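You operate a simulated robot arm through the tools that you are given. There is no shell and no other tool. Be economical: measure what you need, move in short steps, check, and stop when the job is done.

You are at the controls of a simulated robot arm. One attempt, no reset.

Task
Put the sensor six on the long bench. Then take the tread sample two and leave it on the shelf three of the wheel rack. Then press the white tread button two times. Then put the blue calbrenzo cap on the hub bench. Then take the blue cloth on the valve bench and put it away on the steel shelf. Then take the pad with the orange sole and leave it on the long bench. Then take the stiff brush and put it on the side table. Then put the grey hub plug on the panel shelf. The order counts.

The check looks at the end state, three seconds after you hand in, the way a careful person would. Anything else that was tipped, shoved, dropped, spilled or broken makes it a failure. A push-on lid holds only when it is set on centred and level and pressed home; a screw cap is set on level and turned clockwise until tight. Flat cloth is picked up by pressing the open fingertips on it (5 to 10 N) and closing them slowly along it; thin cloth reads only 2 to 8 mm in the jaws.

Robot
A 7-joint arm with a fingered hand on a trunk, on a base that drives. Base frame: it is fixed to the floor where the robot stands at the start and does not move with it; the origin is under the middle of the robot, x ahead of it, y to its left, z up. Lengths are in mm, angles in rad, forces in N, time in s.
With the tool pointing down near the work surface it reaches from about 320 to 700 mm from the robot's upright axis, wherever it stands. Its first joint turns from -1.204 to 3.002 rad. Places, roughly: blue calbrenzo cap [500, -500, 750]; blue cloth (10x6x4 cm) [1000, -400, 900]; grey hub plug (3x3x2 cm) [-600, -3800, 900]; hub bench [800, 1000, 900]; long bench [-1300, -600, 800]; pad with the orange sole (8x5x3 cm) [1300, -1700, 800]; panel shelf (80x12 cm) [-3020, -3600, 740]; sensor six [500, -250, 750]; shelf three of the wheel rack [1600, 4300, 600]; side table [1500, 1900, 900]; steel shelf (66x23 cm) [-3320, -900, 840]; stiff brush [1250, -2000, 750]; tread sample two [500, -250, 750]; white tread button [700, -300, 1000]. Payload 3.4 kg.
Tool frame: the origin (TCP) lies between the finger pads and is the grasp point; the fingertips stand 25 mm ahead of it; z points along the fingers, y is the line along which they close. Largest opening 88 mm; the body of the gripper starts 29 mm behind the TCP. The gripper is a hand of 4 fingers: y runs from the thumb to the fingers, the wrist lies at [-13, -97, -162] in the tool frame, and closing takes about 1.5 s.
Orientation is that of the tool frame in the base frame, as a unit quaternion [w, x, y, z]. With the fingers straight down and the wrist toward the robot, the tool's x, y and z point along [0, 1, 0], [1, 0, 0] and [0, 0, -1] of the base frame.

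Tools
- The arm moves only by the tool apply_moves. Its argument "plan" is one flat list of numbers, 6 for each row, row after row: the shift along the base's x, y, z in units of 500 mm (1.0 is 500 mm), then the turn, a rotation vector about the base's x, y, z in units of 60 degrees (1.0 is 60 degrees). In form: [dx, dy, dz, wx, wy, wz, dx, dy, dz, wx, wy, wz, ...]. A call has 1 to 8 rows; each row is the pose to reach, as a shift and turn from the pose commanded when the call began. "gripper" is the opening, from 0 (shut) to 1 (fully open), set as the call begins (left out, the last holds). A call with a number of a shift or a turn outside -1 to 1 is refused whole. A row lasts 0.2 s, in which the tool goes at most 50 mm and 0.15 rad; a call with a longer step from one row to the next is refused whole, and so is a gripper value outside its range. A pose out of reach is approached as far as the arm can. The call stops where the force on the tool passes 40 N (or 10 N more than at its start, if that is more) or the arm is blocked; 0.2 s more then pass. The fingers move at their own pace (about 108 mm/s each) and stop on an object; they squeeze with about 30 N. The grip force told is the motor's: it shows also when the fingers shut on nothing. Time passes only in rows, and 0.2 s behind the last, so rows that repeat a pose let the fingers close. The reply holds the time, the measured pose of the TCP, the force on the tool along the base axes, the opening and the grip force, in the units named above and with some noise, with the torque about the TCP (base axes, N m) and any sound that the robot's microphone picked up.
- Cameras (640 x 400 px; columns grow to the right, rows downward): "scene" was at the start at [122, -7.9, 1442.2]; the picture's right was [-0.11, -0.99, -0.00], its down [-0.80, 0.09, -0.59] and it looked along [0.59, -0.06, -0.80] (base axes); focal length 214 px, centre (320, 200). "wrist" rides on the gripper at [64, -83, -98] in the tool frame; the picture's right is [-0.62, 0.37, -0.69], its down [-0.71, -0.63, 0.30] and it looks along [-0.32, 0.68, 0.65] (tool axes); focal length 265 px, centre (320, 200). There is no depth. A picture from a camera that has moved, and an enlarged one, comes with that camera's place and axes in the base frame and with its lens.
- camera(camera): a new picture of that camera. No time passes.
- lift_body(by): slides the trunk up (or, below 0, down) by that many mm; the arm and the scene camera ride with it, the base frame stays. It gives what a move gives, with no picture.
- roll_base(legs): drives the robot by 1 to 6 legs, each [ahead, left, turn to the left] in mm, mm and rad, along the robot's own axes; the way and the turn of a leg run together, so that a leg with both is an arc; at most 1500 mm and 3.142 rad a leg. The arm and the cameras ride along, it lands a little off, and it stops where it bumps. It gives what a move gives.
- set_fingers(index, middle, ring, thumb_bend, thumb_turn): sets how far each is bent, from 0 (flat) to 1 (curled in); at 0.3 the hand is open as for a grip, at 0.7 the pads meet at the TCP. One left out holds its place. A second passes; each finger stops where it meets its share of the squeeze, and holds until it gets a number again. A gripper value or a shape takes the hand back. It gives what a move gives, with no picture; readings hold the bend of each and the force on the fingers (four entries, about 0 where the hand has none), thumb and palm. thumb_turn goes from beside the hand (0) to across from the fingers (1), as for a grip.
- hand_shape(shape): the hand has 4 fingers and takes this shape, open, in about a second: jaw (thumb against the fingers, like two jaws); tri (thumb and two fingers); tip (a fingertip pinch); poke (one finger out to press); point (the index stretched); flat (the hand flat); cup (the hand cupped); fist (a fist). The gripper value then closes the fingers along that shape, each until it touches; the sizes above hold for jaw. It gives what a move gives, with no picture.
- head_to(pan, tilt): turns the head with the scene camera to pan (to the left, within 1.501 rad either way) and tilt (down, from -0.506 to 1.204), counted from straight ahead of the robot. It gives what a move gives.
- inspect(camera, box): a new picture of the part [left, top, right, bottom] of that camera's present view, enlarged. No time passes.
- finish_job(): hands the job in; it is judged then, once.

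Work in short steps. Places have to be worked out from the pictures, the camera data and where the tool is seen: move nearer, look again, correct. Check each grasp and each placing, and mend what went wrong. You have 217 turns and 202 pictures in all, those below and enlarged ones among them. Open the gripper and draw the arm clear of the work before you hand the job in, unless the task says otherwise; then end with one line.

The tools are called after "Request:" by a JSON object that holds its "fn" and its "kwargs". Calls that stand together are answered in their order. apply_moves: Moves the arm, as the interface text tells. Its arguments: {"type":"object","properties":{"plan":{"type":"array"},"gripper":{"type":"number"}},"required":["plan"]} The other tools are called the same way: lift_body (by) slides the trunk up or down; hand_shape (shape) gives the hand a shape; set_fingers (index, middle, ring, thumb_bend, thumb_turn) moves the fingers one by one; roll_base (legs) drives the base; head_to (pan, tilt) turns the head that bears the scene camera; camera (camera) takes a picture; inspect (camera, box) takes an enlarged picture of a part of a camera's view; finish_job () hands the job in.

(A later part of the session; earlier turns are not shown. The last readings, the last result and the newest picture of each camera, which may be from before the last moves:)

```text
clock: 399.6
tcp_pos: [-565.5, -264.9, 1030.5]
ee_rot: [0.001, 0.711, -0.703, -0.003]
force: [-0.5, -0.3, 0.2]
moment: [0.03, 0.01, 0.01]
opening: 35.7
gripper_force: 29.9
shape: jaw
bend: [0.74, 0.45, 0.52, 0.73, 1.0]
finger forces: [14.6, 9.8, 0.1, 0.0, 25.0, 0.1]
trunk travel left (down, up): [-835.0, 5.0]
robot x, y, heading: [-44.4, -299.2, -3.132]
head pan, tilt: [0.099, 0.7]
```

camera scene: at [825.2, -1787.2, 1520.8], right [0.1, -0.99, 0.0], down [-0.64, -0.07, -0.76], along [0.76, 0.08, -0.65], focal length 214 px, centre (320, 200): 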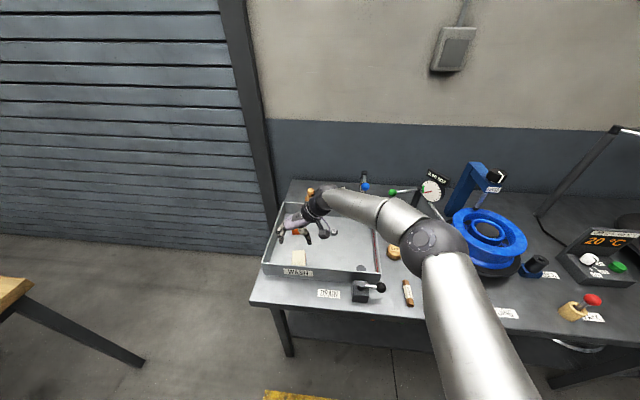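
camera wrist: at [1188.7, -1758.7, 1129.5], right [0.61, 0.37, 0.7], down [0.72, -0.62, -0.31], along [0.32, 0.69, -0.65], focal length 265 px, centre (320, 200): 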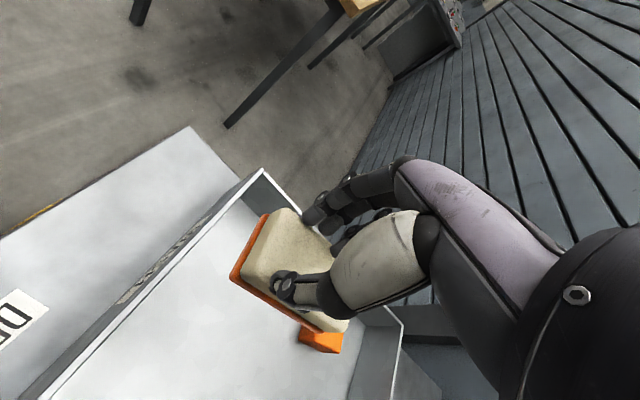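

I approach the long bench and look at the area behind sensor six.

Request:
{"fn": "roll_base", "kwargs": {"legs": [[0, 0, -0.008], [430, 0, 0]]}}

Request:
{"fn": "apply_moves", "kwargs": {"plan": [0, 0.08, 0, 0, 0, 0, 0, 0.16, 0, 0, 0, 0, 0, 0.24, 0, 0, 0, 0, 0, 0.28, 0, 0, 0, 0]}}

Request:
{"fn": "head_to", "kwargs": {"pan": -0.1, "tilt": 0.75}}

Request:
{"fn": "camera", "kwargs": {"camera": "scene"}}

Request:
{"fn": "camera", "kwargs": {"camera": "wrist"}}

```text
clock: 402.6
tcp_pos: [-1003.4, -261.8, 1028.1]
ee_rot: [0.001, 0.709, -0.705, -0.004]
force: [0.9, 0.2, 0.0]
moment: [0.0, 0.0, -0.01]
opening: 34.8
gripper_force: 30.5
shape: jaw
bend: [0.74, 0.47, 0.52, 0.73, 0.99]
finger forces: [15.0, 10.7, 0.0, 0.0, 25.6, 0.1]
trunk travel left (down, up): [-835.0, 5.0]
robot x, y, heading: [-481.5, -303.7, -3.142]
head pan, tilt: [0.099, 0.7]
```

```text
clock: 402.9
tcp_pos: [-1002.1, -253.6, 1029.6]
ee_rot: [0.0, 0.72, -0.694, -0.002]
force: [3.3, -22.2, 1.5]
moment: [0.48, 0.14, 0.69]
opening: 35.0
gripper_force: 30.0
shape: jaw
bend: [0.74, 0.47, 0.56, 0.73, 0.99]
finger forces: [14.9, 10.8, 23.3, 0.1, 25.6, 0.0]
trunk travel left (down, up): [-835.0, 5.0]
robot x, y, heading: [-478.7, -302.2, -3.133]
head pan, tilt: [0.099, 0.7]
stopped in row 1: the force on the tool passed its limit at 54 N (the readings are from after the stop); the commanded pose is now the measured one
```

```text
clock: 403.7
tcp_pos: [-1003.1, -252.9, 1029.9]
ee_rot: [0.0, 0.719, -0.695, -0.003]
force: [3.9, -24.1, 0.0]
moment: [0.44, 0.06, 0.76]
opening: 34.8
gripper_force: 30.0
shape: jaw
bend: [0.74, 0.47, 0.56, 0.73, 0.99]
finger forces: [14.9, 10.8, 23.8, 0.0, 25.6, 0.1]
trunk travel left (down, up): [-835.0, 5.0]
robot x, y, heading: [-481.6, -303.3, -3.132]
head pan, tilt: [-0.099, 0.75]
```

```text
90 pictures are left
camera scene: at [-614.0, -303.8, 1516.8], right [0.09, 1.0, 0.01], down [0.68, -0.06, -0.73], along [-0.73, 0.07, -0.68], focal length 214 px, centre (320, 200)
```

scene: 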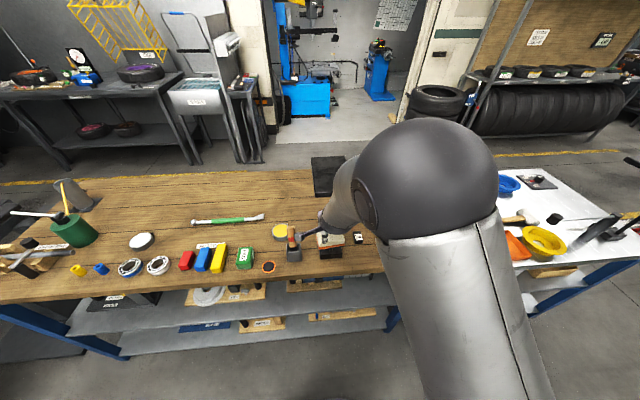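

```text
89 pictures are left
camera wrist: at [-917.4, -315.9, 1129.5], right [-0.39, 0.61, 0.7], down [0.61, 0.74, -0.3], along [-0.7, 0.3, -0.65], focal length 265 px, centre (320, 200)
```

wrist: 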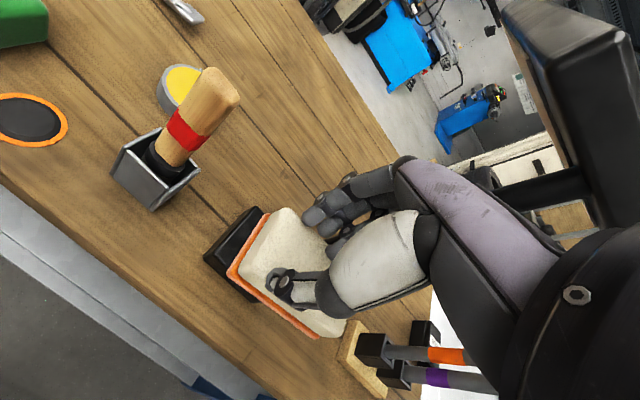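

The hand touched the stand's pole on the sideways move (23 N on the ring finger). I move back the way I came immediately, then check the stand.

Request:
{"fn": "apply_moves", "kwargs": {"plan": [0, -0.02, 0, 0, 0, 0, 0, -0.04, 0, 0, 0, 0.02, 0, -0.06, 0, 0, 0, 0.02]}}

Request:
{"fn": "camera", "kwargs": {"camera": "wrist"}}

Request:
{"fn": "inspect", "kwargs": {"camera": "scene", "box": [260, 140, 400, 270]}}

```text
clock: 404.5
tcp_pos: [-1003.9, -274.8, 1029.4]
ee_rot: [0.002, 0.724, -0.69, -0.001]
force: [1.9, 0.8, 0.0]
moment: [0.01, -0.15, -0.16]
opening: 34.8
gripper_force: 29.7
shape: jaw
bend: [0.74, 0.47, 0.55, 0.73, 0.99]
finger forces: [14.2, 9.4, 0.0, 0.0, 25.4, 0.1]
trunk travel left (down, up): [-835.0, 5.0]
robot x, y, heading: [-480.9, -304.1, -3.137]
head pan, tilt: [-0.099, 0.75]
```

```text
88 pictures are left
camera wrist: at [-917.1, -336.4, 1129.2], right [-0.39, 0.6, 0.69], down [0.59, 0.74, -0.31], along [-0.7, 0.29, -0.65], focal length 265 px, centre (320, 200)
```

wrist: 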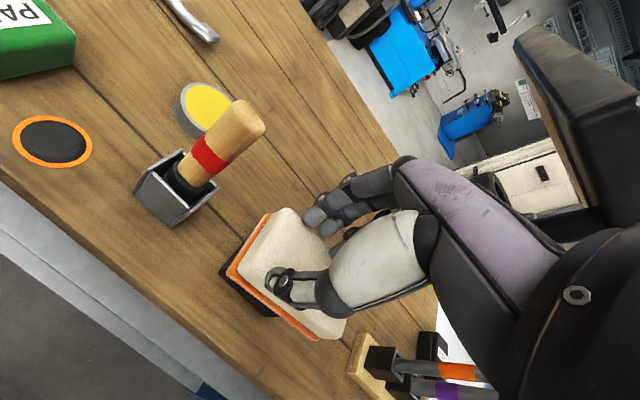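

```text
3.08 times, centred on (330, 205) of scene
camera zoom: at [-614.6, -296.1, 1516.7], right [0.09, 1.0, 0.0], down [0.68, -0.06, -0.73], along [-0.73, 0.07, -0.68], focal length 660 px, centre (289, 185)
```

zoom: 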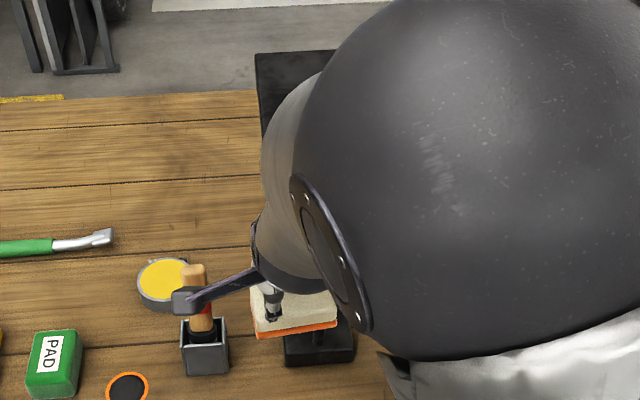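

The contact is released and the stand still stands. I back straight out and view the stand properly.

Request:
{"fn": "roll_base", "kwargs": {"legs": [[-250, 0, 0]]}}

Request:
{"fn": "apply_moves", "kwargs": {"plan": [0, 0.08, 0, 0, 0, 0, 0, 0.16, 0, 0, 0, 0, 0, 0.24, 0, 0, 0, 0, 0, 0.32, 0, 0, 0, -0.01]}}

Request:
{"fn": "head_to", "kwargs": {"pan": -0.05, "tilt": 0.65}}

Request:
{"fn": "camera", "kwargs": {"camera": "scene"}}

```text
clock: 406.3
tcp_pos: [-759.5, -274.6, 1028.9]
ee_rot: [0.001, 0.723, -0.69, -0.001]
force: [0.6, 0.5, 0.1]
moment: [0.02, 0.01, -0.02]
opening: 34.6
gripper_force: 30.2
shape: jaw
bend: [0.74, 0.47, 0.55, 0.73, 0.99]
finger forces: [14.6, 10.8, 0.0, 0.0, 25.2, 0.0]
trunk travel left (down, up): [-835.0, 5.0]
robot x, y, heading: [-237.9, -300.6, -3.14]
head pan, tilt: [-0.099, 0.75]
```

```text
clock: 407.3
tcp_pos: [-761.2, -112.4, 1029.4]
ee_rot: [0.003, 0.722, -0.692, 0.0]
force: [-0.7, -0.8, 0.7]
moment: [0.0, 0.01, 0.03]
opening: 34.7
gripper_force: 29.7
shape: jaw
bend: [0.74, 0.47, 0.55, 0.73, 0.99]
finger forces: [14.5, 10.8, 0.0, 0.1, 24.9, 0.1]
trunk travel left (down, up): [-835.0, 5.0]
robot x, y, heading: [-234.6, -302.9, -3.135]
head pan, tilt: [-0.099, 0.75]
```

```text
clock: 407.9
tcp_pos: [-762.8, -115.1, 1030.0]
ee_rot: [0.001, 0.721, -0.693, -0.002]
force: [-0.3, 0.0, 0.9]
moment: [0.0, 0.01, -0.05]
opening: 34.9
gripper_force: 30.0
shape: jaw
bend: [0.74, 0.47, 0.55, 0.73, 0.99]
finger forces: [14.5, 10.8, 0.1, 0.0, 25.0, 0.0]
trunk travel left (down, up): [-835.0, 5.0]
robot x, y, heading: [-238.3, -302.6, -3.145]
head pan, tilt: [-0.051, 0.649]
```

```text
86 pictures are left
camera scene: at [-374.6, -298.6, 1525.2], right [0.05, 1.0, 0.0], down [0.6, -0.03, -0.8], along [-0.8, 0.04, -0.6], focal length 214 px, centre (320, 200)
```

scene: 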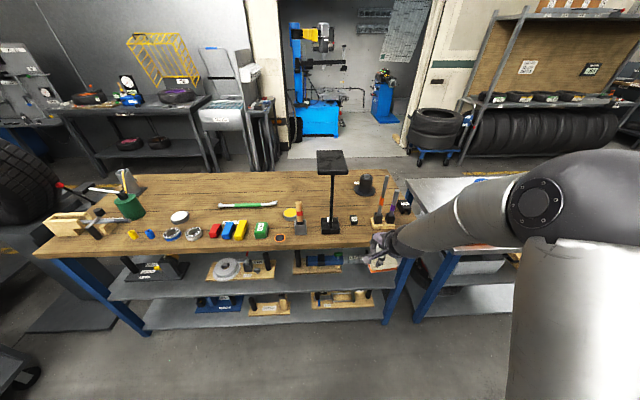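

Request:
{"fn": "inspect", "kwargs": {"camera": "scene", "box": [270, 130, 430, 270]}}

```text
2.86 times, centred on (350, 200) of scene
camera zoom: at [-374.6, -298.6, 1525.2], right [0.05, 1.0, 0.0], down [0.6, -0.03, -0.8], along [-0.8, 0.04, -0.6], focal length 613 px, centre (234, 200)
```

zoom: 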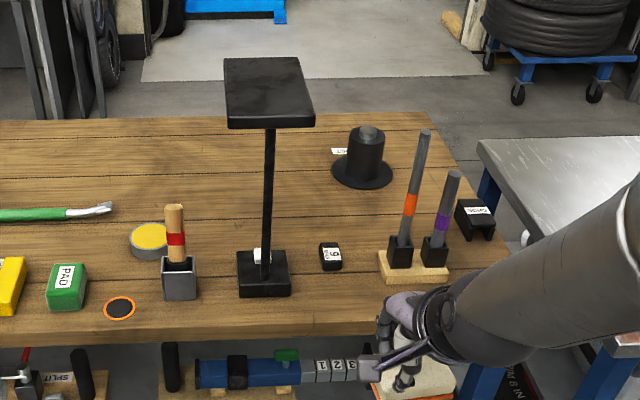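

The stand is within a few mm of where it was, upright. For the pad I choose the open back area of the long bench near (-1345, -700), well away from the stand and brushes, and drive there.

Request:
{"fn": "roll_base", "kwargs": {"legs": [[0, 548, 0], [380, 0, 0]]}}

Request:
{"fn": "head_to", "kwargs": {"pan": -0.05, "tilt": 0.8}}

Request:
{"fn": "camera", "kwargs": {"camera": "scene"}}

Request:
{"fn": "camera", "kwargs": {"camera": "wrist"}}

```text
clock: 413.2
tcp_pos: [-1140.8, -689.2, 1028.9]
ee_rot: [0.001, 0.725, -0.689, -0.001]
force: [-0.2, 0.2, -0.3]
moment: [0.03, -0.01, -0.03]
opening: 34.8
gripper_force: 30.2
shape: jaw
bend: [0.74, 0.47, 0.55, 0.73, 0.99]
finger forces: [14.6, 10.7, 0.1, 0.0, 24.9, 0.0]
trunk travel left (down, up): [-835.0, 5.0]
robot x, y, heading: [-611.6, -867.9, -3.122]
head pan, tilt: [-0.051, 0.649]
```

```text
clock: 413.9
tcp_pos: [-1141.0, -691.3, 1029.6]
ee_rot: [0.002, 0.725, -0.689, -0.001]
force: [0.3, 0.3, 0.4]
moment: [0.01, 0.02, -0.02]
opening: 34.9
gripper_force: 29.7
shape: jaw
bend: [0.74, 0.47, 0.55, 0.73, 0.99]
finger forces: [14.4, 10.7, 0.0, 0.0, 24.8, 0.0]
trunk travel left (down, up): [-835.0, 5.0]
robot x, y, heading: [-614.6, -869.9, -3.125]
head pan, tilt: [-0.051, 0.799]
```

```text
84 pictures are left
camera scene: at [-744.7, -868.3, 1512.7], right [0.03, 1.0, 0.0], down [0.72, -0.02, -0.7], along [-0.7, 0.02, -0.72], focal length 214 px, centre (320, 200)
```

scene: 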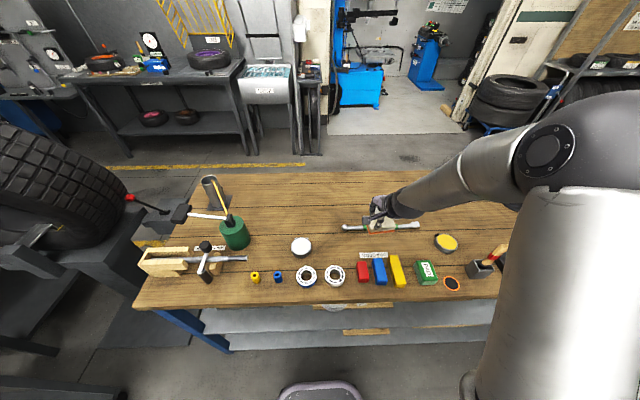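

```text
83 pictures are left
camera wrist: at [-1054.4, -750.8, 1129.4], right [-0.4, 0.6, 0.69], down [0.59, 0.75, -0.31], along [-0.7, 0.29, -0.65], focal length 265 px, centre (320, 200)
```

wrist: 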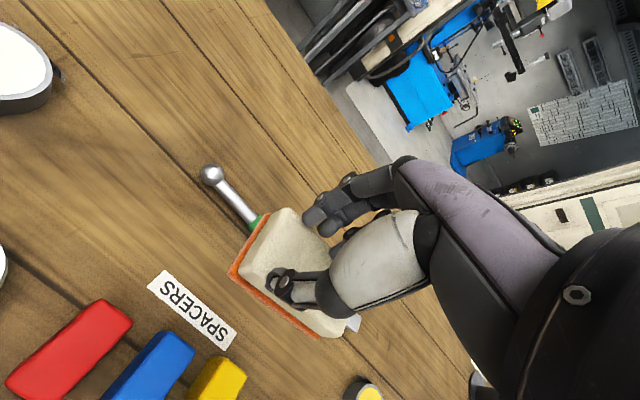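

The back area is clear. I roll 100 mm ahead, extend over the spot, and lower partway.

Request:
{"fn": "roll_base", "kwargs": {"legs": [[100, 0, 0]]}}

Request:
{"fn": "apply_moves", "kwargs": {"plan": [-0.08, 0, 0, 0, 0, 0, -0.16, 0, 0, 0, 0, 0, -0.21, 0, -0.06, 0, 0, 0, -0.21, 0, -0.15, 0, 0, 0, -0.21, 0, -0.23, 0, 0, 0]}}

Request:
{"fn": "camera", "kwargs": {"camera": "wrist"}}

Request:
{"fn": "camera", "kwargs": {"camera": "scene"}}

```text
clock: 415.0
tcp_pos: [-1240.0, -690.7, 1030.9]
ee_rot: [0.001, 0.725, -0.689, -0.001]
force: [-0.6, -0.2, -1.2]
moment: [-0.02, 0.01, 0.0]
opening: 34.7
gripper_force: 29.9
shape: jaw
bend: [0.74, 0.47, 0.55, 0.73, 0.99]
finger forces: [14.5, 10.7, 0.1, 0.0, 24.9, 0.0]
trunk travel left (down, up): [-835.0, 5.0]
robot x, y, heading: [-711.9, -870.9, -3.125]
head pan, tilt: [-0.051, 0.799]
```

```text
clock: 416.2
tcp_pos: [-1347.5, -690.6, 912.9]
ee_rot: [0.001, 0.726, -0.688, -0.001]
force: [0.8, 0.6, -0.4]
moment: [0.02, -0.01, 0.02]
opening: 34.7
gripper_force: 30.0
shape: jaw
bend: [0.74, 0.47, 0.55, 0.73, 1.0]
finger forces: [14.1, 10.1, 0.0, 0.1, 24.3, 0.0]
trunk travel left (down, up): [-835.0, 5.0]
robot x, y, heading: [-711.9, -870.5, -3.127]
head pan, tilt: [-0.051, 0.799]
```

```text
82 pictures are left
camera wrist: at [-1259.3, -751.9, 1012.0], right [-0.4, 0.6, 0.69], down [0.59, 0.75, -0.31], along [-0.7, 0.29, -0.65], focal length 265 px, centre (320, 200)
```

wrist: 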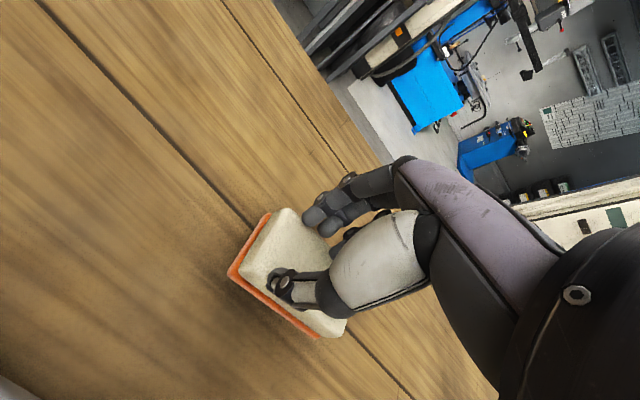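

```text
81 pictures are left
camera scene: at [-844.6, -869.6, 1512.6], right [0.03, 1.0, 0.0], down [0.72, -0.02, -0.7], along [-0.7, 0.02, -0.72], focal length 214 px, centre (320, 200)
```

scene: 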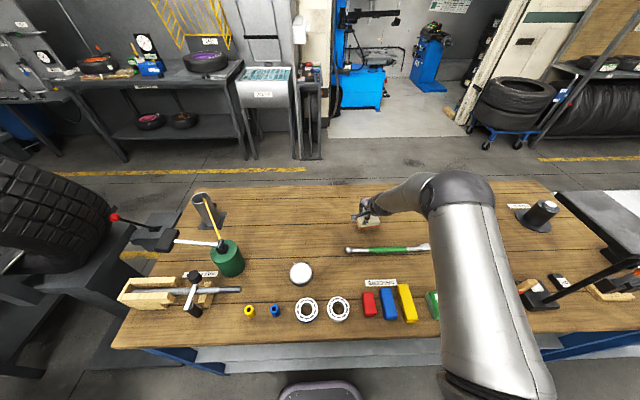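

Clear all around. I lower to contact.

Request:
{"fn": "apply_moves", "kwargs": {"plan": [0, 0, -0.05, 0, 0, 0, 0, 0, -0.076, 0, 0, 0, 0, 0, -0.086, 0, 0, 0, 0, 0, -0.094, 0, 0, 0, 0, 0, -0.1, 0, 0, 0]}}

```text
clock: 416.8
tcp_pos: [-1348.4, -692.6, 894.1]
ee_rot: [0.014, 0.724, -0.689, -0.012]
force: [14.7, -1.2, 31.5]
moment: [-0.03, -1.54, -0.07]
opening: 34.6
gripper_force: 30.2
shape: jaw
bend: [0.74, 0.5, 0.55, 0.74, 1.0]
finger forces: [12.2, 7.0, 0.0, 0.1, 58.8, 0.1]
trunk travel left (down, up): [-835.0, 5.0]
robot x, y, heading: [-715.2, -874.8, -3.125]
head pan, tilt: [-0.051, 0.799]
stopped in row 2: the force on the tool passed its limit at 48 N (the readings are from after the stop); the commanded pose is now the measured one
```

Contact came earlier than expected (z 894). I ease up slightly and look.

Request:
{"fn": "apply_moves", "kwargs": {"plan": [0, 0, 0.006, 0, 0, 0, 0, 0, 0.01, 0, 0, 0]}}

Request:
{"fn": "inspect", "kwargs": {"camera": "wrist", "box": [200, 170, 400, 360]}}

Request:
{"fn": "inspect", "kwargs": {"camera": "scene", "box": [320, 160, 440, 270]}}

```text
clock: 417.4
tcp_pos: [-1348.0, -692.5, 894.6]
ee_rot: [0.01, 0.725, -0.688, -0.009]
force: [5.9, -2.9, 12.9]
moment: [-0.15, -0.36, -0.02]
opening: 34.7
gripper_force: 29.7
shape: jaw
bend: [0.74, 0.49, 0.55, 0.74, 1.0]
finger forces: [15.7, 9.0, 0.0, 0.0, 42.6, 0.0]
trunk travel left (down, up): [-835.0, 5.0]
robot x, y, heading: [-711.3, -871.1, -3.122]
head pan, tilt: [-0.051, 0.799]
```

```text
2.11 times, centred on (300, 265) of wrist
camera zoom: at [-1259.4, -754.1, 991.7], right [-0.38, 0.6, 0.7], down [0.58, 0.75, -0.32], along [-0.72, 0.29, -0.64], focal length 559 px, centre (362, 63)
```

zoom: 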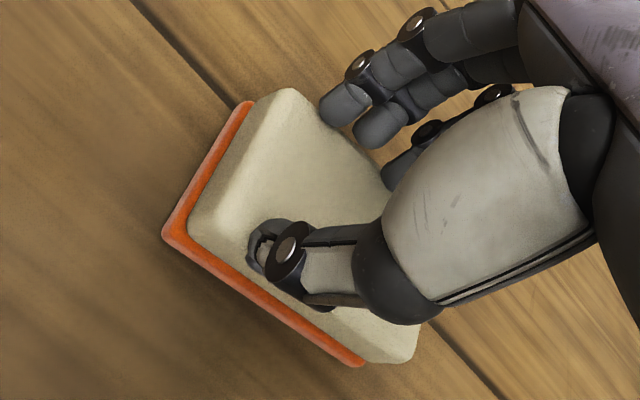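

```text
3.64 times, centred on (380, 215) of scene
camera zoom: at [-838.7, -871.7, 1512.9], right [0.03, 1.0, 0.0], down [0.71, -0.02, -0.7], along [-0.7, 0.02, -0.71], focal length 780 px, centre (102, 146)
```

zoom: 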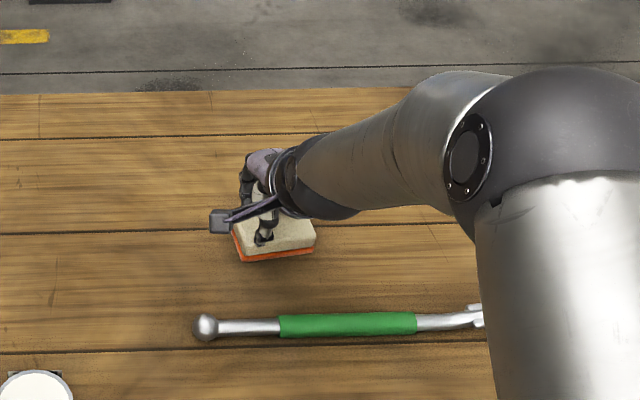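

The pad's sole is on the wood (13 N). I open the hand in place and rise.

Request:
{"fn": "apply_moves", "kwargs": {"plan": [0, 0, 0, 0, 0, 0, 0, 0, 0, 0, 0, 0, 0, 0, 0, 0, 0, 0, 0, 0, 0, 0, 0, 0, 0, 0, 0, 0, 0, 0], "gripper": 0.85}}

Request:
{"fn": "apply_moves", "kwargs": {"plan": [0, 0, 0.06, 0, 0, 0, 0, 0, 0.14, 0, 0, 0, 0, 0, 0.2, 0, 0, 0, 0.06, 0, 0.24, 0, 0, 0]}}

Request:
{"fn": "camera", "kwargs": {"camera": "wrist"}}

```text
clock: 418.6
tcp_pos: [-1352.1, -691.5, 892.3]
ee_rot: [0.009, 0.725, -0.689, -0.007]
force: [0.2, 0.3, 0.6]
moment: [-0.03, -0.07, 0.01]
opening: 74.8
gripper_force: 0.0
shape: jaw
bend: [0.28, 0.33, 0.31, 0.42, 0.98]
finger forces: [0.0, 0.0, 0.0, 0.1, 0.9, 0.1]
trunk travel left (down, up): [-835.0, 5.0]
robot x, y, heading: [-713.3, -873.5, -3.124]
head pan, tilt: [-0.051, 0.799]
```

```text
clock: 419.6
tcp_pos: [-1318.4, -692.9, 1014.6]
ee_rot: [0.009, 0.724, -0.689, -0.009]
force: [0.1, 0.0, 0.6]
moment: [0.0, 0.02, -0.01]
opening: 74.7
gripper_force: 0.0
shape: jaw
bend: [0.28, 0.33, 0.31, 0.43, 0.98]
finger forces: [0.1, 0.1, 0.1, 0.1, 0.0, 0.0]
trunk travel left (down, up): [-835.0, 5.0]
robot x, y, heading: [-712.7, -874.4, -3.126]
head pan, tilt: [-0.051, 0.799]
```

```text
78 pictures are left
camera wrist: at [-1230.6, -753.1, 1112.9], right [-0.38, 0.6, 0.7], down [0.59, 0.74, -0.32], along [-0.72, 0.29, -0.64], focal length 265 px, centre (320, 200)
```

wrist: 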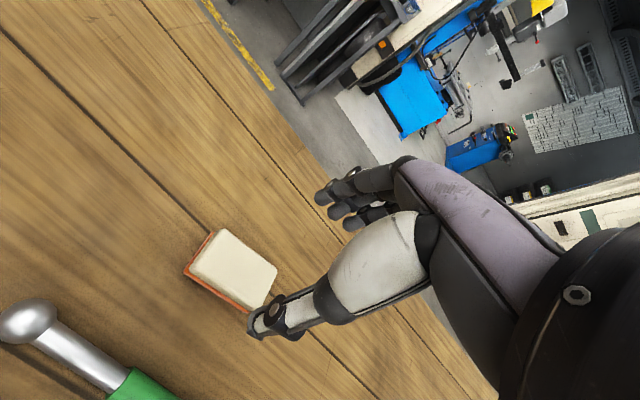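

The pad lies flat on the long bench. I withdraw and return to the wash bench for the stiff brush.

Request:
{"fn": "apply_moves", "kwargs": {"plan": [0.06, 0, 0.01, 0, 0, 0, 0.13, 0, 0.01, 0, 0, 0, 0.2, 0, 0.01, 0, 0, 0]}}

Request:
{"fn": "roll_base", "kwargs": {"legs": [[-500, 0, 0], [0, 0, 3.125], [330, 0, 0], [0, -1000, 0]]}}

Request:
{"fn": "head_to", "kwargs": {"pan": -0.1, "tilt": 0.6}}

Request:
{"fn": "camera", "kwargs": {"camera": "scene"}}

```text
clock: 420.4
tcp_pos: [-1220.4, -693.1, 1017.8]
ee_rot: [0.009, 0.725, -0.689, -0.009]
force: [-0.3, -0.2, -0.1]
moment: [0.01, 0.01, -0.01]
opening: 74.9
gripper_force: 0.1
shape: jaw
bend: [0.28, 0.33, 0.31, 0.43, 0.98]
finger forces: [0.2, 0.0, 0.0, 0.0, 0.0, 0.0]
trunk travel left (down, up): [-835.0, 5.0]
robot x, y, heading: [-712.2, -871.3, -3.124]
head pan, tilt: [-0.051, 0.799]
```

```text
clock: 437.2
tcp_pos: [543.9, -2135.1, 1017.5]
ee_rot: [0.009, 0.72, 0.694, 0.009]
force: [-0.5, -0.8, 0.0]
moment: [-0.02, -0.03, 0.0]
opening: 74.7
gripper_force: 0.0
shape: jaw
bend: [0.28, 0.33, 0.31, 0.43, 0.98]
finger forces: [0.0, 0.1, 0.0, 0.0, 0.1, 0.0]
trunk travel left (down, up): [-835.0, 5.0]
robot x, y, heading: [51.4, -1914.4, -0.066]
head pan, tilt: [-0.051, 0.799]
```

```text
clock: 437.9
tcp_pos: [544.0, -2136.8, 1018.5]
ee_rot: [0.009, 0.719, 0.694, 0.009]
force: [-0.4, 0.3, 0.2]
moment: [0.03, -0.06, -0.02]
opening: 74.8
gripper_force: 0.1
shape: jaw
bend: [0.28, 0.33, 0.31, 0.43, 0.98]
finger forces: [0.0, 0.0, 0.1, 0.0, 0.0, 0.0]
trunk travel left (down, up): [-835.0, 5.0]
robot x, y, heading: [49.3, -1911.9, -0.07]
head pan, tilt: [-0.099, 0.6]
```

```text
77 pictures are left
camera scene: at [186.3, -1931.9, 1529.5], right [-0.17, -0.99, 0.0], down [-0.56, 0.09, -0.82], along [0.81, -0.14, -0.57], focal length 214 px, centre (320, 200)
```

scene: 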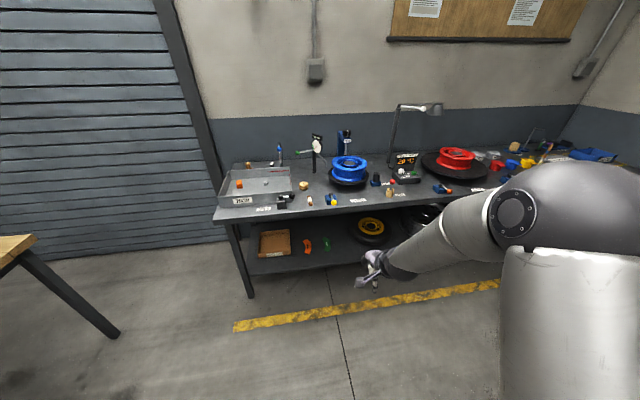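

Request:
{"fn": "inspect", "kwargs": {"camera": "scene", "box": [230, 120, 420, 230]}}

Request:
{"fn": "inspect", "kwargs": {"camera": "scene", "box": [280, 165, 360, 215]}}

```text
3.37 times, centred on (325, 175) of scene
camera zoom: at [186.3, -1931.9, 1529.5], right [-0.17, -0.99, 0.0], down [-0.56, 0.09, -0.82], along [0.81, -0.14, -0.57], focal length 722 px, centre (303, 284)
```

zoom: 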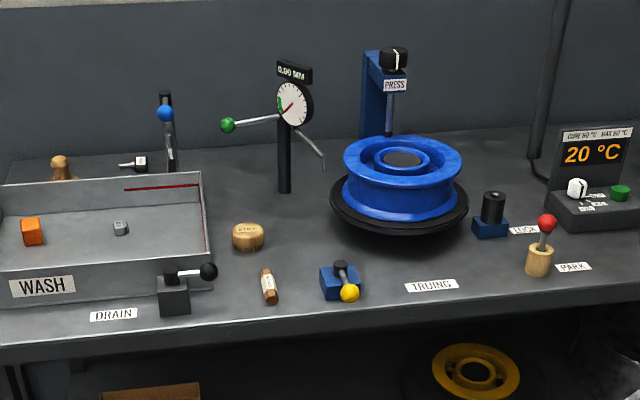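

```text
8.00 times, centred on (320, 190) of scene
camera zoom: at [186.3, -1931.9, 1529.5], right [-0.17, -0.99, 0.0], down [-0.56, 0.09, -0.82], along [0.81, -0.14, -0.57], focal length 1716 px, centre (320, 280)
```

zoom: 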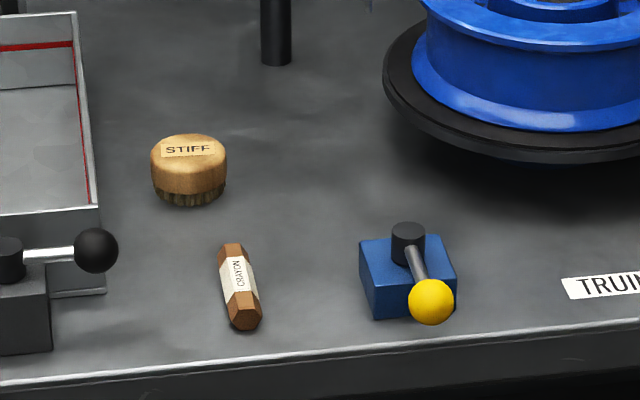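

The brush labelled STIFF is at about (1366, -2024), top z ~840, 60 mm across. I straighten, drive in, and put the hand above it.

Request:
{"fn": "roll_base", "kwargs": {"legs": [[0, 0, 0.069], [680, 0, 0]]}}

Request:
{"fn": "apply_moves", "kwargs": {"plan": [0.04, 0.05, 0, 0, 0, 0, 0.1, 0.1, 0, 0, 0, 0, 0.16, 0.14, 0, 0, 0, 0], "gripper": 1}}

Request:
{"fn": "camera", "kwargs": {"camera": "wrist"}}

Request:
{"fn": "camera", "kwargs": {"camera": "scene"}}

```text
clock: 442.2
tcp_pos: [1256.6, -2101.8, 1017.7]
ee_rot: [0.009, 0.696, 0.718, 0.009]
force: [-0.8, 0.5, -0.6]
moment: [0.0, 0.0, 0.0]
opening: 74.6
gripper_force: 0.0
shape: jaw
bend: [0.28, 0.33, 0.31, 0.43, 0.98]
finger forces: [0.1, 0.0, 0.0, 0.0, 0.0, 0.1]
trunk travel left (down, up): [-835.0, 5.0]
robot x, y, heading: [746.1, -1914.6, 0.001]
head pan, tilt: [-0.099, 0.6]
```

```text
clock: 443.0
tcp_pos: [1337.9, -2031.2, 1017.7]
ee_rot: [0.008, 0.696, 0.718, 0.009]
force: [-0.3, 0.7, 0.7]
moment: [-0.01, -0.04, 0.0]
opening: 87.7
gripper_force: 0.0
shape: jaw
bend: [0.3, 0.3, 0.3, 0.3, 0.98]
finger forces: [0.0, 0.0, 0.0, 0.0, 0.0, 0.1]
trunk travel left (down, up): [-835.0, 5.0]
robot x, y, heading: [748.9, -1912.1, -0.003]
head pan, tilt: [-0.099, 0.6]
```

```text
74 pictures are left
camera wrist: at [1251.5, -1970.4, 1115.8], right [0.37, -0.61, 0.7], down [-0.6, -0.73, -0.32], along [0.71, -0.3, -0.64], focal length 265 px, centre (320, 200)
```

wrist: 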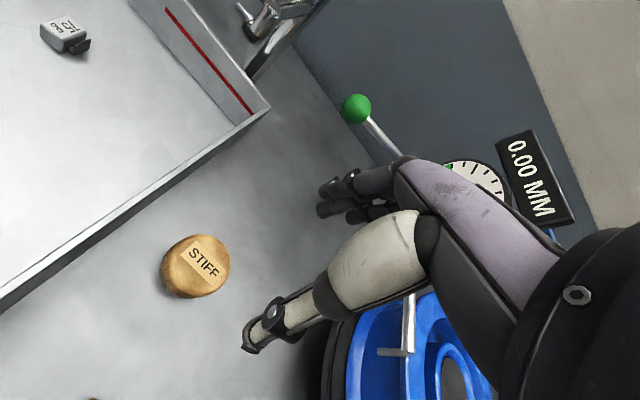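

```text
73 pictures are left
camera scene: at [887.3, -1921.5, 1529.4], right [-0.1, -0.99, 0.0], down [-0.56, 0.06, -0.82], along [0.82, -0.08, -0.57], focal length 214 px, centre (320, 200)
```

scene: 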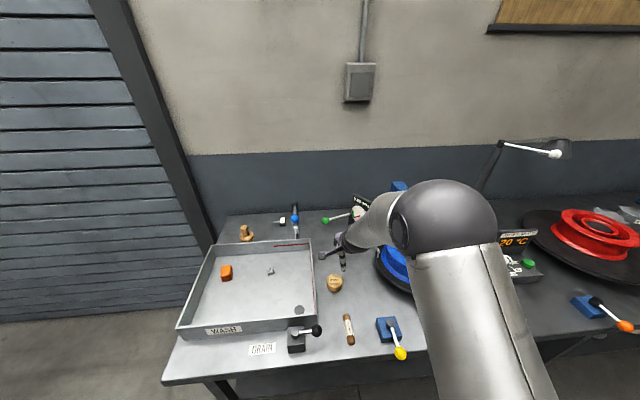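

Triangulation puts the brush at (1371, -2025) with the top at ~825. I descend above it and check again.

Request:
{"fn": "apply_moves", "kwargs": {"plan": [0.03, 0.005, -0.05, 0, 0, 0, 0.066, 0.011, -0.12, 0, 0, 0, 0.066, 0.011, -0.2, 0, 0, 0, 0.066, 0.011, -0.27, 0, 0, 0]}}

Request:
{"fn": "camera", "kwargs": {"camera": "wrist"}}

Request:
{"fn": "inspect", "kwargs": {"camera": "scene", "box": [280, 200, 420, 320]}}

```text
clock: 444.0
tcp_pos: [1371.5, -2023.7, 881.4]
ee_rot: [0.009, 0.696, 0.718, 0.01]
force: [-0.3, 0.0, 0.2]
moment: [-0.01, 0.02, -0.02]
opening: 87.8
gripper_force: 0.0
shape: jaw
bend: [0.3, 0.3, 0.3, 0.3, 0.98]
finger forces: [0.0, 0.0, 0.0, 0.0, 0.1, 0.0]
trunk travel left (down, up): [-835.0, 5.0]
robot x, y, heading: [750.2, -1913.5, -0.002]
head pan, tilt: [-0.099, 0.6]
```

```text
72 pictures are left
camera wrist: at [1283.4, -1963.6, 979.3], right [0.37, -0.61, 0.7], down [-0.6, -0.73, -0.32], along [0.71, -0.3, -0.64], focal length 265 px, centre (320, 200)
```

wrist: 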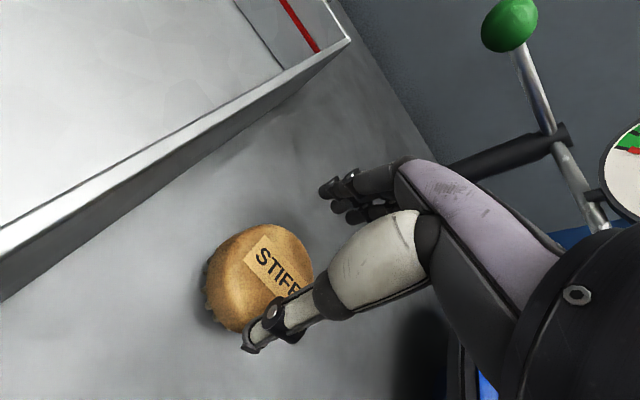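

```text
3.33 times, centred on (350, 260) of scene
camera zoom: at [887.5, -1922.3, 1529.5], right [-0.1, -0.99, 0.0], down [-0.56, 0.06, -0.82], along [0.82, -0.08, -0.57], focal length 715 px, centre (220, 0)
```

zoom: 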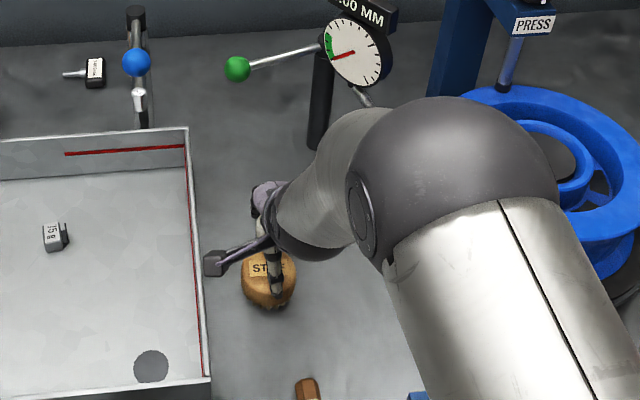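

The brush is right under the hand. I descend with small steps around it, watching force.

Request:
{"fn": "apply_moves", "kwargs": {"plan": [0, -0.004, -0.04, 0, 0, 0, 0, -0.006, -0.08, 0, 0, 0, 0, -0.006, -0.1, 0, 0, 0]}}

Request:
{"fn": "camera", "kwargs": {"camera": "wrist"}}

```text
clock: 444.8
tcp_pos: [1370.9, -2028.4, 842.0]
ee_rot: [0.015, 0.696, 0.717, 0.016]
force: [5.2, 0.3, 39.1]
moment: [-0.09, 0.77, -0.12]
opening: 86.9
gripper_force: 0.0
shape: jaw
bend: [0.3, 0.3, 0.3, 0.27, 0.98]
finger forces: [0.0, 12.1, 0.1, 0.1, 27.3, 0.0]
trunk travel left (down, up): [-835.0, 5.0]
robot x, y, heading: [747.5, -1912.2, -0.006]
head pan, tilt: [-0.099, 0.6]
```

```text
70 pictures are left
camera wrist: at [1281.7, -1968.1, 938.3], right [0.36, -0.61, 0.71], down [-0.59, -0.73, -0.33], along [0.72, -0.3, -0.62], focal length 265 px, centre (320, 200)
```

wrist: 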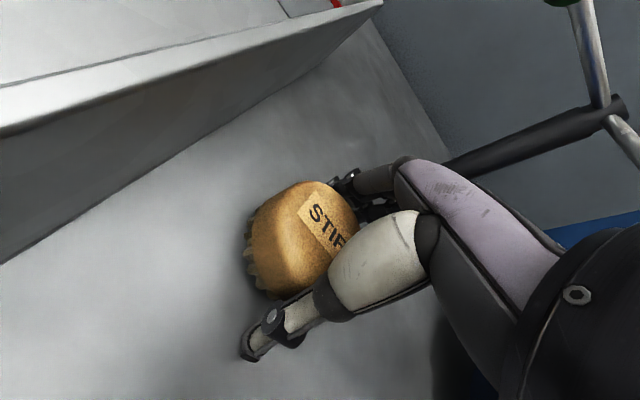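

Fingertips touch the bench (z ~817), and the brush sits between thumb and fingers. I ease up 5 mm and close.

Request:
{"fn": "apply_moves", "kwargs": {"plan": [0, 0, 0.016, 0, 0, 0, 0, 0, 0.022, 0, 0, 0]}}

Request:
{"fn": "apply_moves", "kwargs": {"plan": [0, 0, 0, 0, 0, 0, 0, 0, 0, 0, 0, 0, 0, 0, 0, 0, 0, 0, 0, 0, 0, 0, 0, 0, 0, 0, 0, 0, 0, 0, 0, 0, 0, 0, 0, 0], "gripper": 0}}

Request:
{"fn": "camera", "kwargs": {"camera": "wrist"}}

```text
clock: 445.4
tcp_pos: [1367.9, -2028.7, 841.8]
ee_rot: [0.008, 0.696, 0.718, 0.007]
force: [2.8, 0.7, 7.7]
moment: [0.0, 0.02, 0.01]
opening: 86.9
gripper_force: 0.0
shape: jaw
bend: [0.3, 0.29, 0.3, 0.31, 0.98]
finger forces: [0.1, 3.2, 0.0, 0.0, 5.0, 0.0]
trunk travel left (down, up): [-835.0, 5.0]
robot x, y, heading: [749.7, -1912.2, -0.004]
head pan, tilt: [-0.099, 0.6]
```

```text
clock: 446.8
tcp_pos: [1367.6, -2030.4, 845.7]
ee_rot: [0.009, 0.696, 0.718, 0.009]
force: [-2.1, 1.4, 12.8]
moment: [-0.03, 0.54, -0.04]
opening: 46.4
gripper_force: 30.0
shape: jaw
bend: [0.74, 0.46, 0.47, 0.66, 1.0]
finger forces: [19.4, 3.5, 0.0, 0.1, 38.1, 0.1]
trunk travel left (down, up): [-835.0, 5.0]
robot x, y, heading: [746.9, -1910.6, -0.002]
head pan, tilt: [-0.099, 0.6]
```

```text
69 pictures are left
camera wrist: at [1279.9, -1969.0, 944.1], right [0.37, -0.61, 0.7], down [-0.6, -0.73, -0.32], along [0.71, -0.3, -0.64], focal length 265 px, centre (320, 200)
```

wrist: 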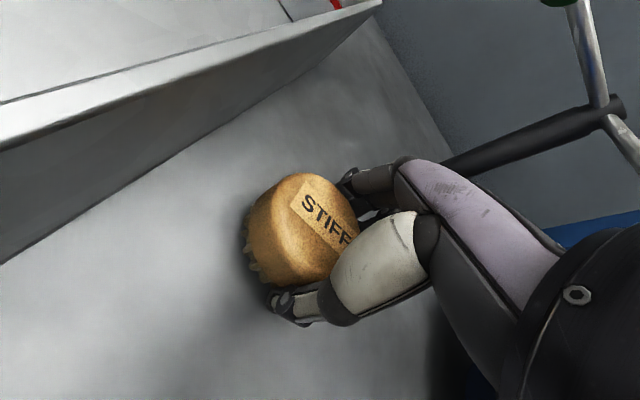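

Gripped. I lift slowly and check the hold.

Request:
{"fn": "apply_moves", "kwargs": {"plan": [0, 0, 0.02, 0, 0, 0, 0, 0, 0.06, 0, 0, 0, 0, 0, 0.14, 0, 0, 0, 0, 0, 0.22, 0, 0, 0, 0, 0, 0.3, 0, 0, 0]}}

Request:
{"fn": "camera", "kwargs": {"camera": "wrist"}}

```text
clock: 448.0
tcp_pos: [1368.3, -2028.7, 995.3]
ee_rot: [0.008, 0.696, 0.718, 0.009]
force: [-0.8, 0.1, 0.0]
moment: [-0.04, 0.01, 0.02]
opening: 45.6
gripper_force: 30.1
shape: jaw
bend: [0.73, 0.46, 0.47, 0.67, 1.0]
finger forces: [20.2, 3.8, 0.0, 0.1, 25.9, 0.0]
trunk travel left (down, up): [-835.0, 5.0]
robot x, y, heading: [751.8, -1914.4, -0.003]
head pan, tilt: [-0.099, 0.6]
```

```text
68 pictures are left
camera wrist: at [1281.1, -1969.4, 1092.9], right [0.37, -0.61, 0.7], down [-0.6, -0.73, -0.32], along [0.71, -0.3, -0.64], focal length 265 px, centre (320, 200)
```

wrist: 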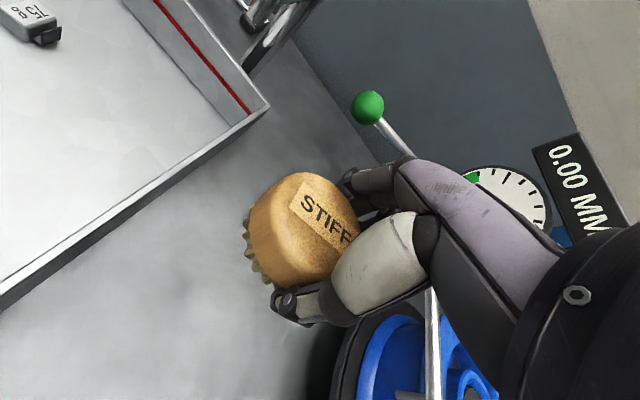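

The brush is held. I retract and drive north toward the side table beyond the hub bench.

Request:
{"fn": "apply_moves", "kwargs": {"plan": [-0.08, 0, 0.02, 0, 0, 0, -0.16, 0, 0.04, 0, 0, 0, -0.22, 0, 0.04, 0, 0, 0]}}

Request:
{"fn": "roll_base", "kwargs": {"legs": [[-740, 0, 0], [0, 1000, 0], [-270, 0, 0], [0, 1500, 0], [0, 1150, 0]]}}

Request:
{"fn": "head_to", "kwargs": {"pan": 0, "tilt": 0.5}}

Request:
{"fn": "camera", "kwargs": {"camera": "scene"}}

```text
clock: 448.8
tcp_pos: [1261.2, -2030.3, 1013.7]
ee_rot: [0.008, 0.696, 0.718, 0.008]
force: [-0.7, -0.2, -0.9]
moment: [-0.02, -0.01, -0.02]
opening: 45.3
gripper_force: 30.0
shape: jaw
bend: [0.73, 0.46, 0.47, 0.67, 1.0]
finger forces: [20.2, 3.5, 0.0, 0.0, 25.5, 0.0]
trunk travel left (down, up): [-835.0, 5.0]
robot x, y, heading: [748.5, -1915.2, -0.001]
head pan, tilt: [-0.099, 0.6]
```

```text
clock: 471.6
tcp_pos: [231.5, 1646.1, 1012.7]
ee_rot: [0.008, 0.682, 0.731, 0.01]
force: [0.4, 0.0, -1.3]
moment: [-0.01, -0.01, 0.01]
opening: 45.4
gripper_force: 30.0
shape: jaw
bend: [0.73, 0.46, 0.47, 0.67, 1.0]
finger forces: [20.2, 3.6, 0.0, 0.1, 25.5, 0.0]
trunk travel left (down, up): [-835.0, 5.0]
robot x, y, heading: [-286.8, 1741.8, 0.039]
head pan, tilt: [-0.099, 0.6]
```

```text
clock: 472.3
tcp_pos: [231.5, 1646.4, 1012.4]
ee_rot: [0.008, 0.681, 0.732, 0.009]
force: [-0.6, -0.2, 0.1]
moment: [-0.01, -0.01, 0.01]
opening: 45.4
gripper_force: 30.1
shape: jaw
bend: [0.73, 0.46, 0.47, 0.67, 1.0]
finger forces: [20.1, 3.6, 0.0, 0.1, 25.6, 0.0]
trunk travel left (down, up): [-835.0, 5.0]
robot x, y, heading: [-283.4, 1744.1, 0.039]
head pan, tilt: [0.0, 0.499]
```

```text
67 pictures are left
camera scene: at [-145.1, 1748.0, 1538.6], right [0.04, -1.0, 0.0], down [-0.48, -0.02, -0.88], along [0.88, 0.03, -0.48], focal length 214 px, centre (320, 200)
```

scene: 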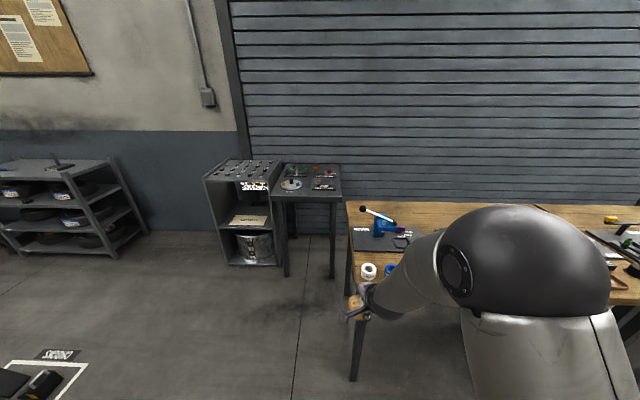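

Request:
{"fn": "inspect", "kwargs": {"camera": "scene", "box": [190, 140, 360, 290]}}

```text
2.67 times, centred on (275, 215) of scene
camera zoom: at [-145.1, 1748.0, 1538.6], right [0.04, -1.0, 0.0], down [-0.48, -0.02, -0.88], along [0.88, 0.03, -0.48], focal length 572 px, centre (440, 160)
```

zoom: 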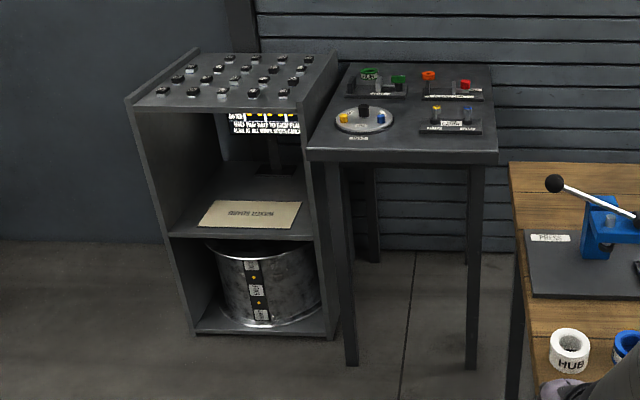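

The side table is the square grey table; a free strip runs along its front edge. I drive up in front of it, clear of the hub bench corner, and look closer.

Request:
{"fn": "roll_base", "kwargs": {"legs": [[0, 0, -0.039], [0, 240, 0], [690, 0, 0]]}}

Request:
{"fn": "head_to", "kwargs": {"pan": 0.1, "tilt": 0.65}}

Request:
{"fn": "camera", "kwargs": {"camera": "scene"}}

Request:
{"fn": "camera", "kwargs": {"camera": "wrist"}}

```text
clock: 477.8
tcp_pos: [902.9, 1858.0, 1013.0]
ee_rot: [0.008, 0.696, 0.717, 0.01]
force: [0.0, -0.1, 0.1]
moment: [-0.02, 0.0, 0.0]
opening: 45.3
gripper_force: 30.4
shape: jaw
bend: [0.73, 0.46, 0.47, 0.67, 1.0]
finger forces: [20.2, 3.6, 0.0, 0.1, 25.6, 0.0]
trunk travel left (down, up): [-835.0, 5.0]
robot x, y, heading: [393.0, 1980.4, -0.009]
head pan, tilt: [0.0, 0.499]
```

```text
clock: 478.4
tcp_pos: [903.4, 1858.4, 1012.0]
ee_rot: [0.008, 0.696, 0.717, 0.009]
force: [0.3, -0.2, -0.2]
moment: [-0.03, -0.02, 0.01]
opening: 45.4
gripper_force: 30.6
shape: jaw
bend: [0.73, 0.46, 0.47, 0.67, 1.0]
finger forces: [20.3, 3.6, 0.1, 0.0, 25.6, 0.0]
trunk travel left (down, up): [-835.0, 5.0]
robot x, y, heading: [393.6, 1974.1, -0.005]
head pan, tilt: [0.099, 0.649]
```

```text
65 pictures are left
camera scene: at [527.3, 1984.1, 1525.3], right [0.1, -1.0, 0.0], down [-0.6, -0.06, -0.8], along [0.79, 0.08, -0.6], focal length 214 px, centre (320, 200)
```

scene: 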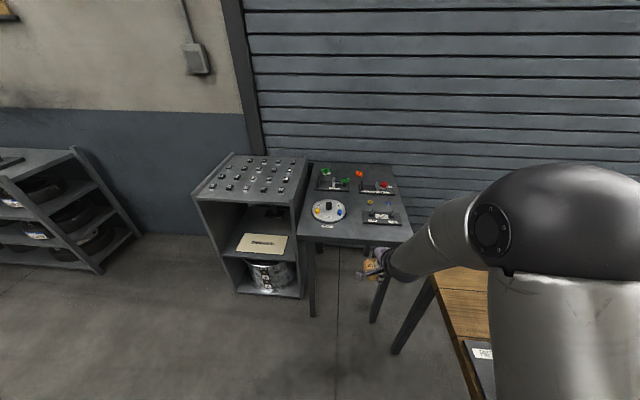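

```text
64 pictures are left
camera wrist: at [815.9, 1918.2, 1110.7], right [0.37, -0.61, 0.7], down [-0.6, -0.73, -0.32], along [0.71, -0.3, -0.64], focal length 265 px, centre (320, 200)
```

wrist: 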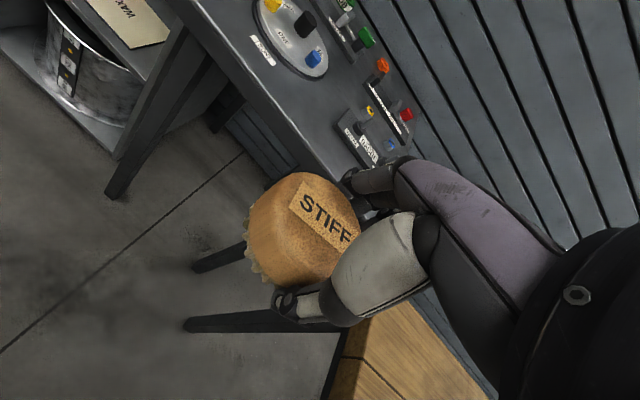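

The side table top is at z ~835 with the front edge near x 1155 and a ~105 mm free strip. I roll 225 mm ahead and move the brush over (1212, 1868).

Request:
{"fn": "roll_base", "kwargs": {"legs": [[225, 0, 0]]}}

Request:
{"fn": "apply_moves", "kwargs": {"plan": [0.08, 0.01, 0, 0, 0, 0, 0.17, 0.02, -0.02, 0, 0, 0, 0.17, 0.02, -0.11, 0, 0, 0, 0.17, 0.02, -0.2, 0, 0, 0]}}

Request:
{"fn": "camera", "kwargs": {"camera": "wrist"}}

Request:
{"fn": "camera", "kwargs": {"camera": "scene"}}

```text
clock: 480.1
tcp_pos: [1124.9, 1855.0, 1012.8]
ee_rot: [0.009, 0.698, 0.716, 0.009]
force: [1.0, 0.7, -0.9]
moment: [0.01, 0.03, 0.01]
opening: 45.1
gripper_force: 29.9
shape: jaw
bend: [0.73, 0.46, 0.47, 0.67, 1.0]
finger forces: [20.2, 3.5, 0.0, 0.0, 25.6, 0.0]
trunk travel left (down, up): [-835.0, 5.0]
robot x, y, heading: [612.3, 1971.3, -0.006]
head pan, tilt: [0.099, 0.649]
```

```text
clock: 481.1
tcp_pos: [1211.2, 1867.2, 910.4]
ee_rot: [0.008, 0.698, 0.716, 0.009]
force: [0.5, 0.0, -0.2]
moment: [-0.01, -0.02, -0.01]
opening: 44.9
gripper_force: 29.8
shape: jaw
bend: [0.73, 0.46, 0.47, 0.68, 1.0]
finger forces: [20.2, 3.3, 0.0, 0.0, 25.2, 0.0]
trunk travel left (down, up): [-835.0, 5.0]
robot x, y, heading: [609.8, 1975.2, -0.003]
head pan, tilt: [0.099, 0.649]
```

```text
63 pictures are left
camera wrist: at [1123.5, 1929.1, 1008.1], right [0.37, -0.61, 0.7], down [-0.6, -0.73, -0.32], along [0.71, -0.31, -0.64], focal length 265 px, centre (320, 200)
```

wrist: 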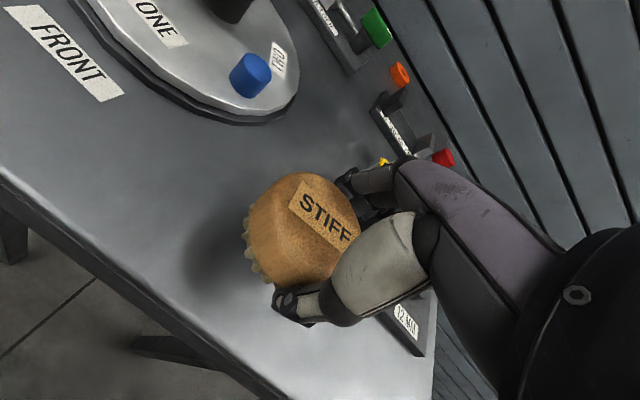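

```text
62 pictures are left
camera scene: at [750.6, 1982.8, 1525.1], right [0.09, -1.0, 0.0], down [-0.6, -0.06, -0.8], along [0.79, 0.07, -0.61], focal length 214 px, centre (320, 200)
```

scene: 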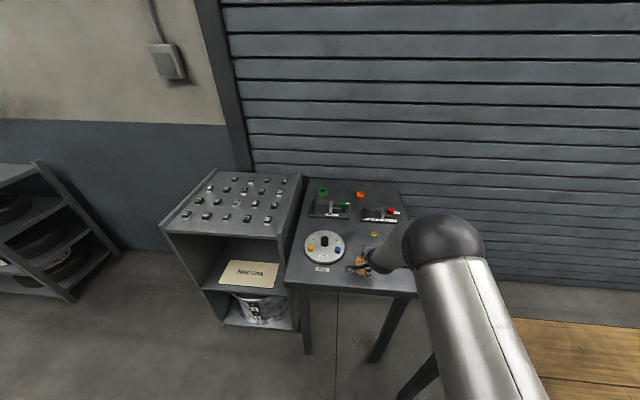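

The area below is clear. I lower to contact.

Request:
{"fn": "apply_moves", "kwargs": {"plan": [0, 0, -0.05, 0, 0, 0, 0, 0, -0.078, 0, 0, 0, 0, 0, -0.088, 0, 0, 0, 0, 0, -0.096, 0, 0, 0]}}

```text
clock: 481.8
tcp_pos: [1213.8, 1870.6, 886.9]
ee_rot: [0.017, 0.698, 0.716, 0.019]
force: [-10.4, 2.1, 28.8]
moment: [-0.1, 1.09, -0.03]
opening: 44.6
gripper_force: 29.8
shape: jaw
bend: [0.74, 0.47, 0.47, 0.69, 1.0]
finger forces: [16.1, 6.9, 0.0, 0.1, 48.9, 0.1]
trunk travel left (down, up): [-835.0, 5.0]
robot x, y, heading: [611.1, 1971.9, -0.004]
head pan, tilt: [0.099, 0.649]
stopped in row 3: the force on the tool passed its limit at 43 N (the readings are from after the stop); the commanded pose is now the measured one
```

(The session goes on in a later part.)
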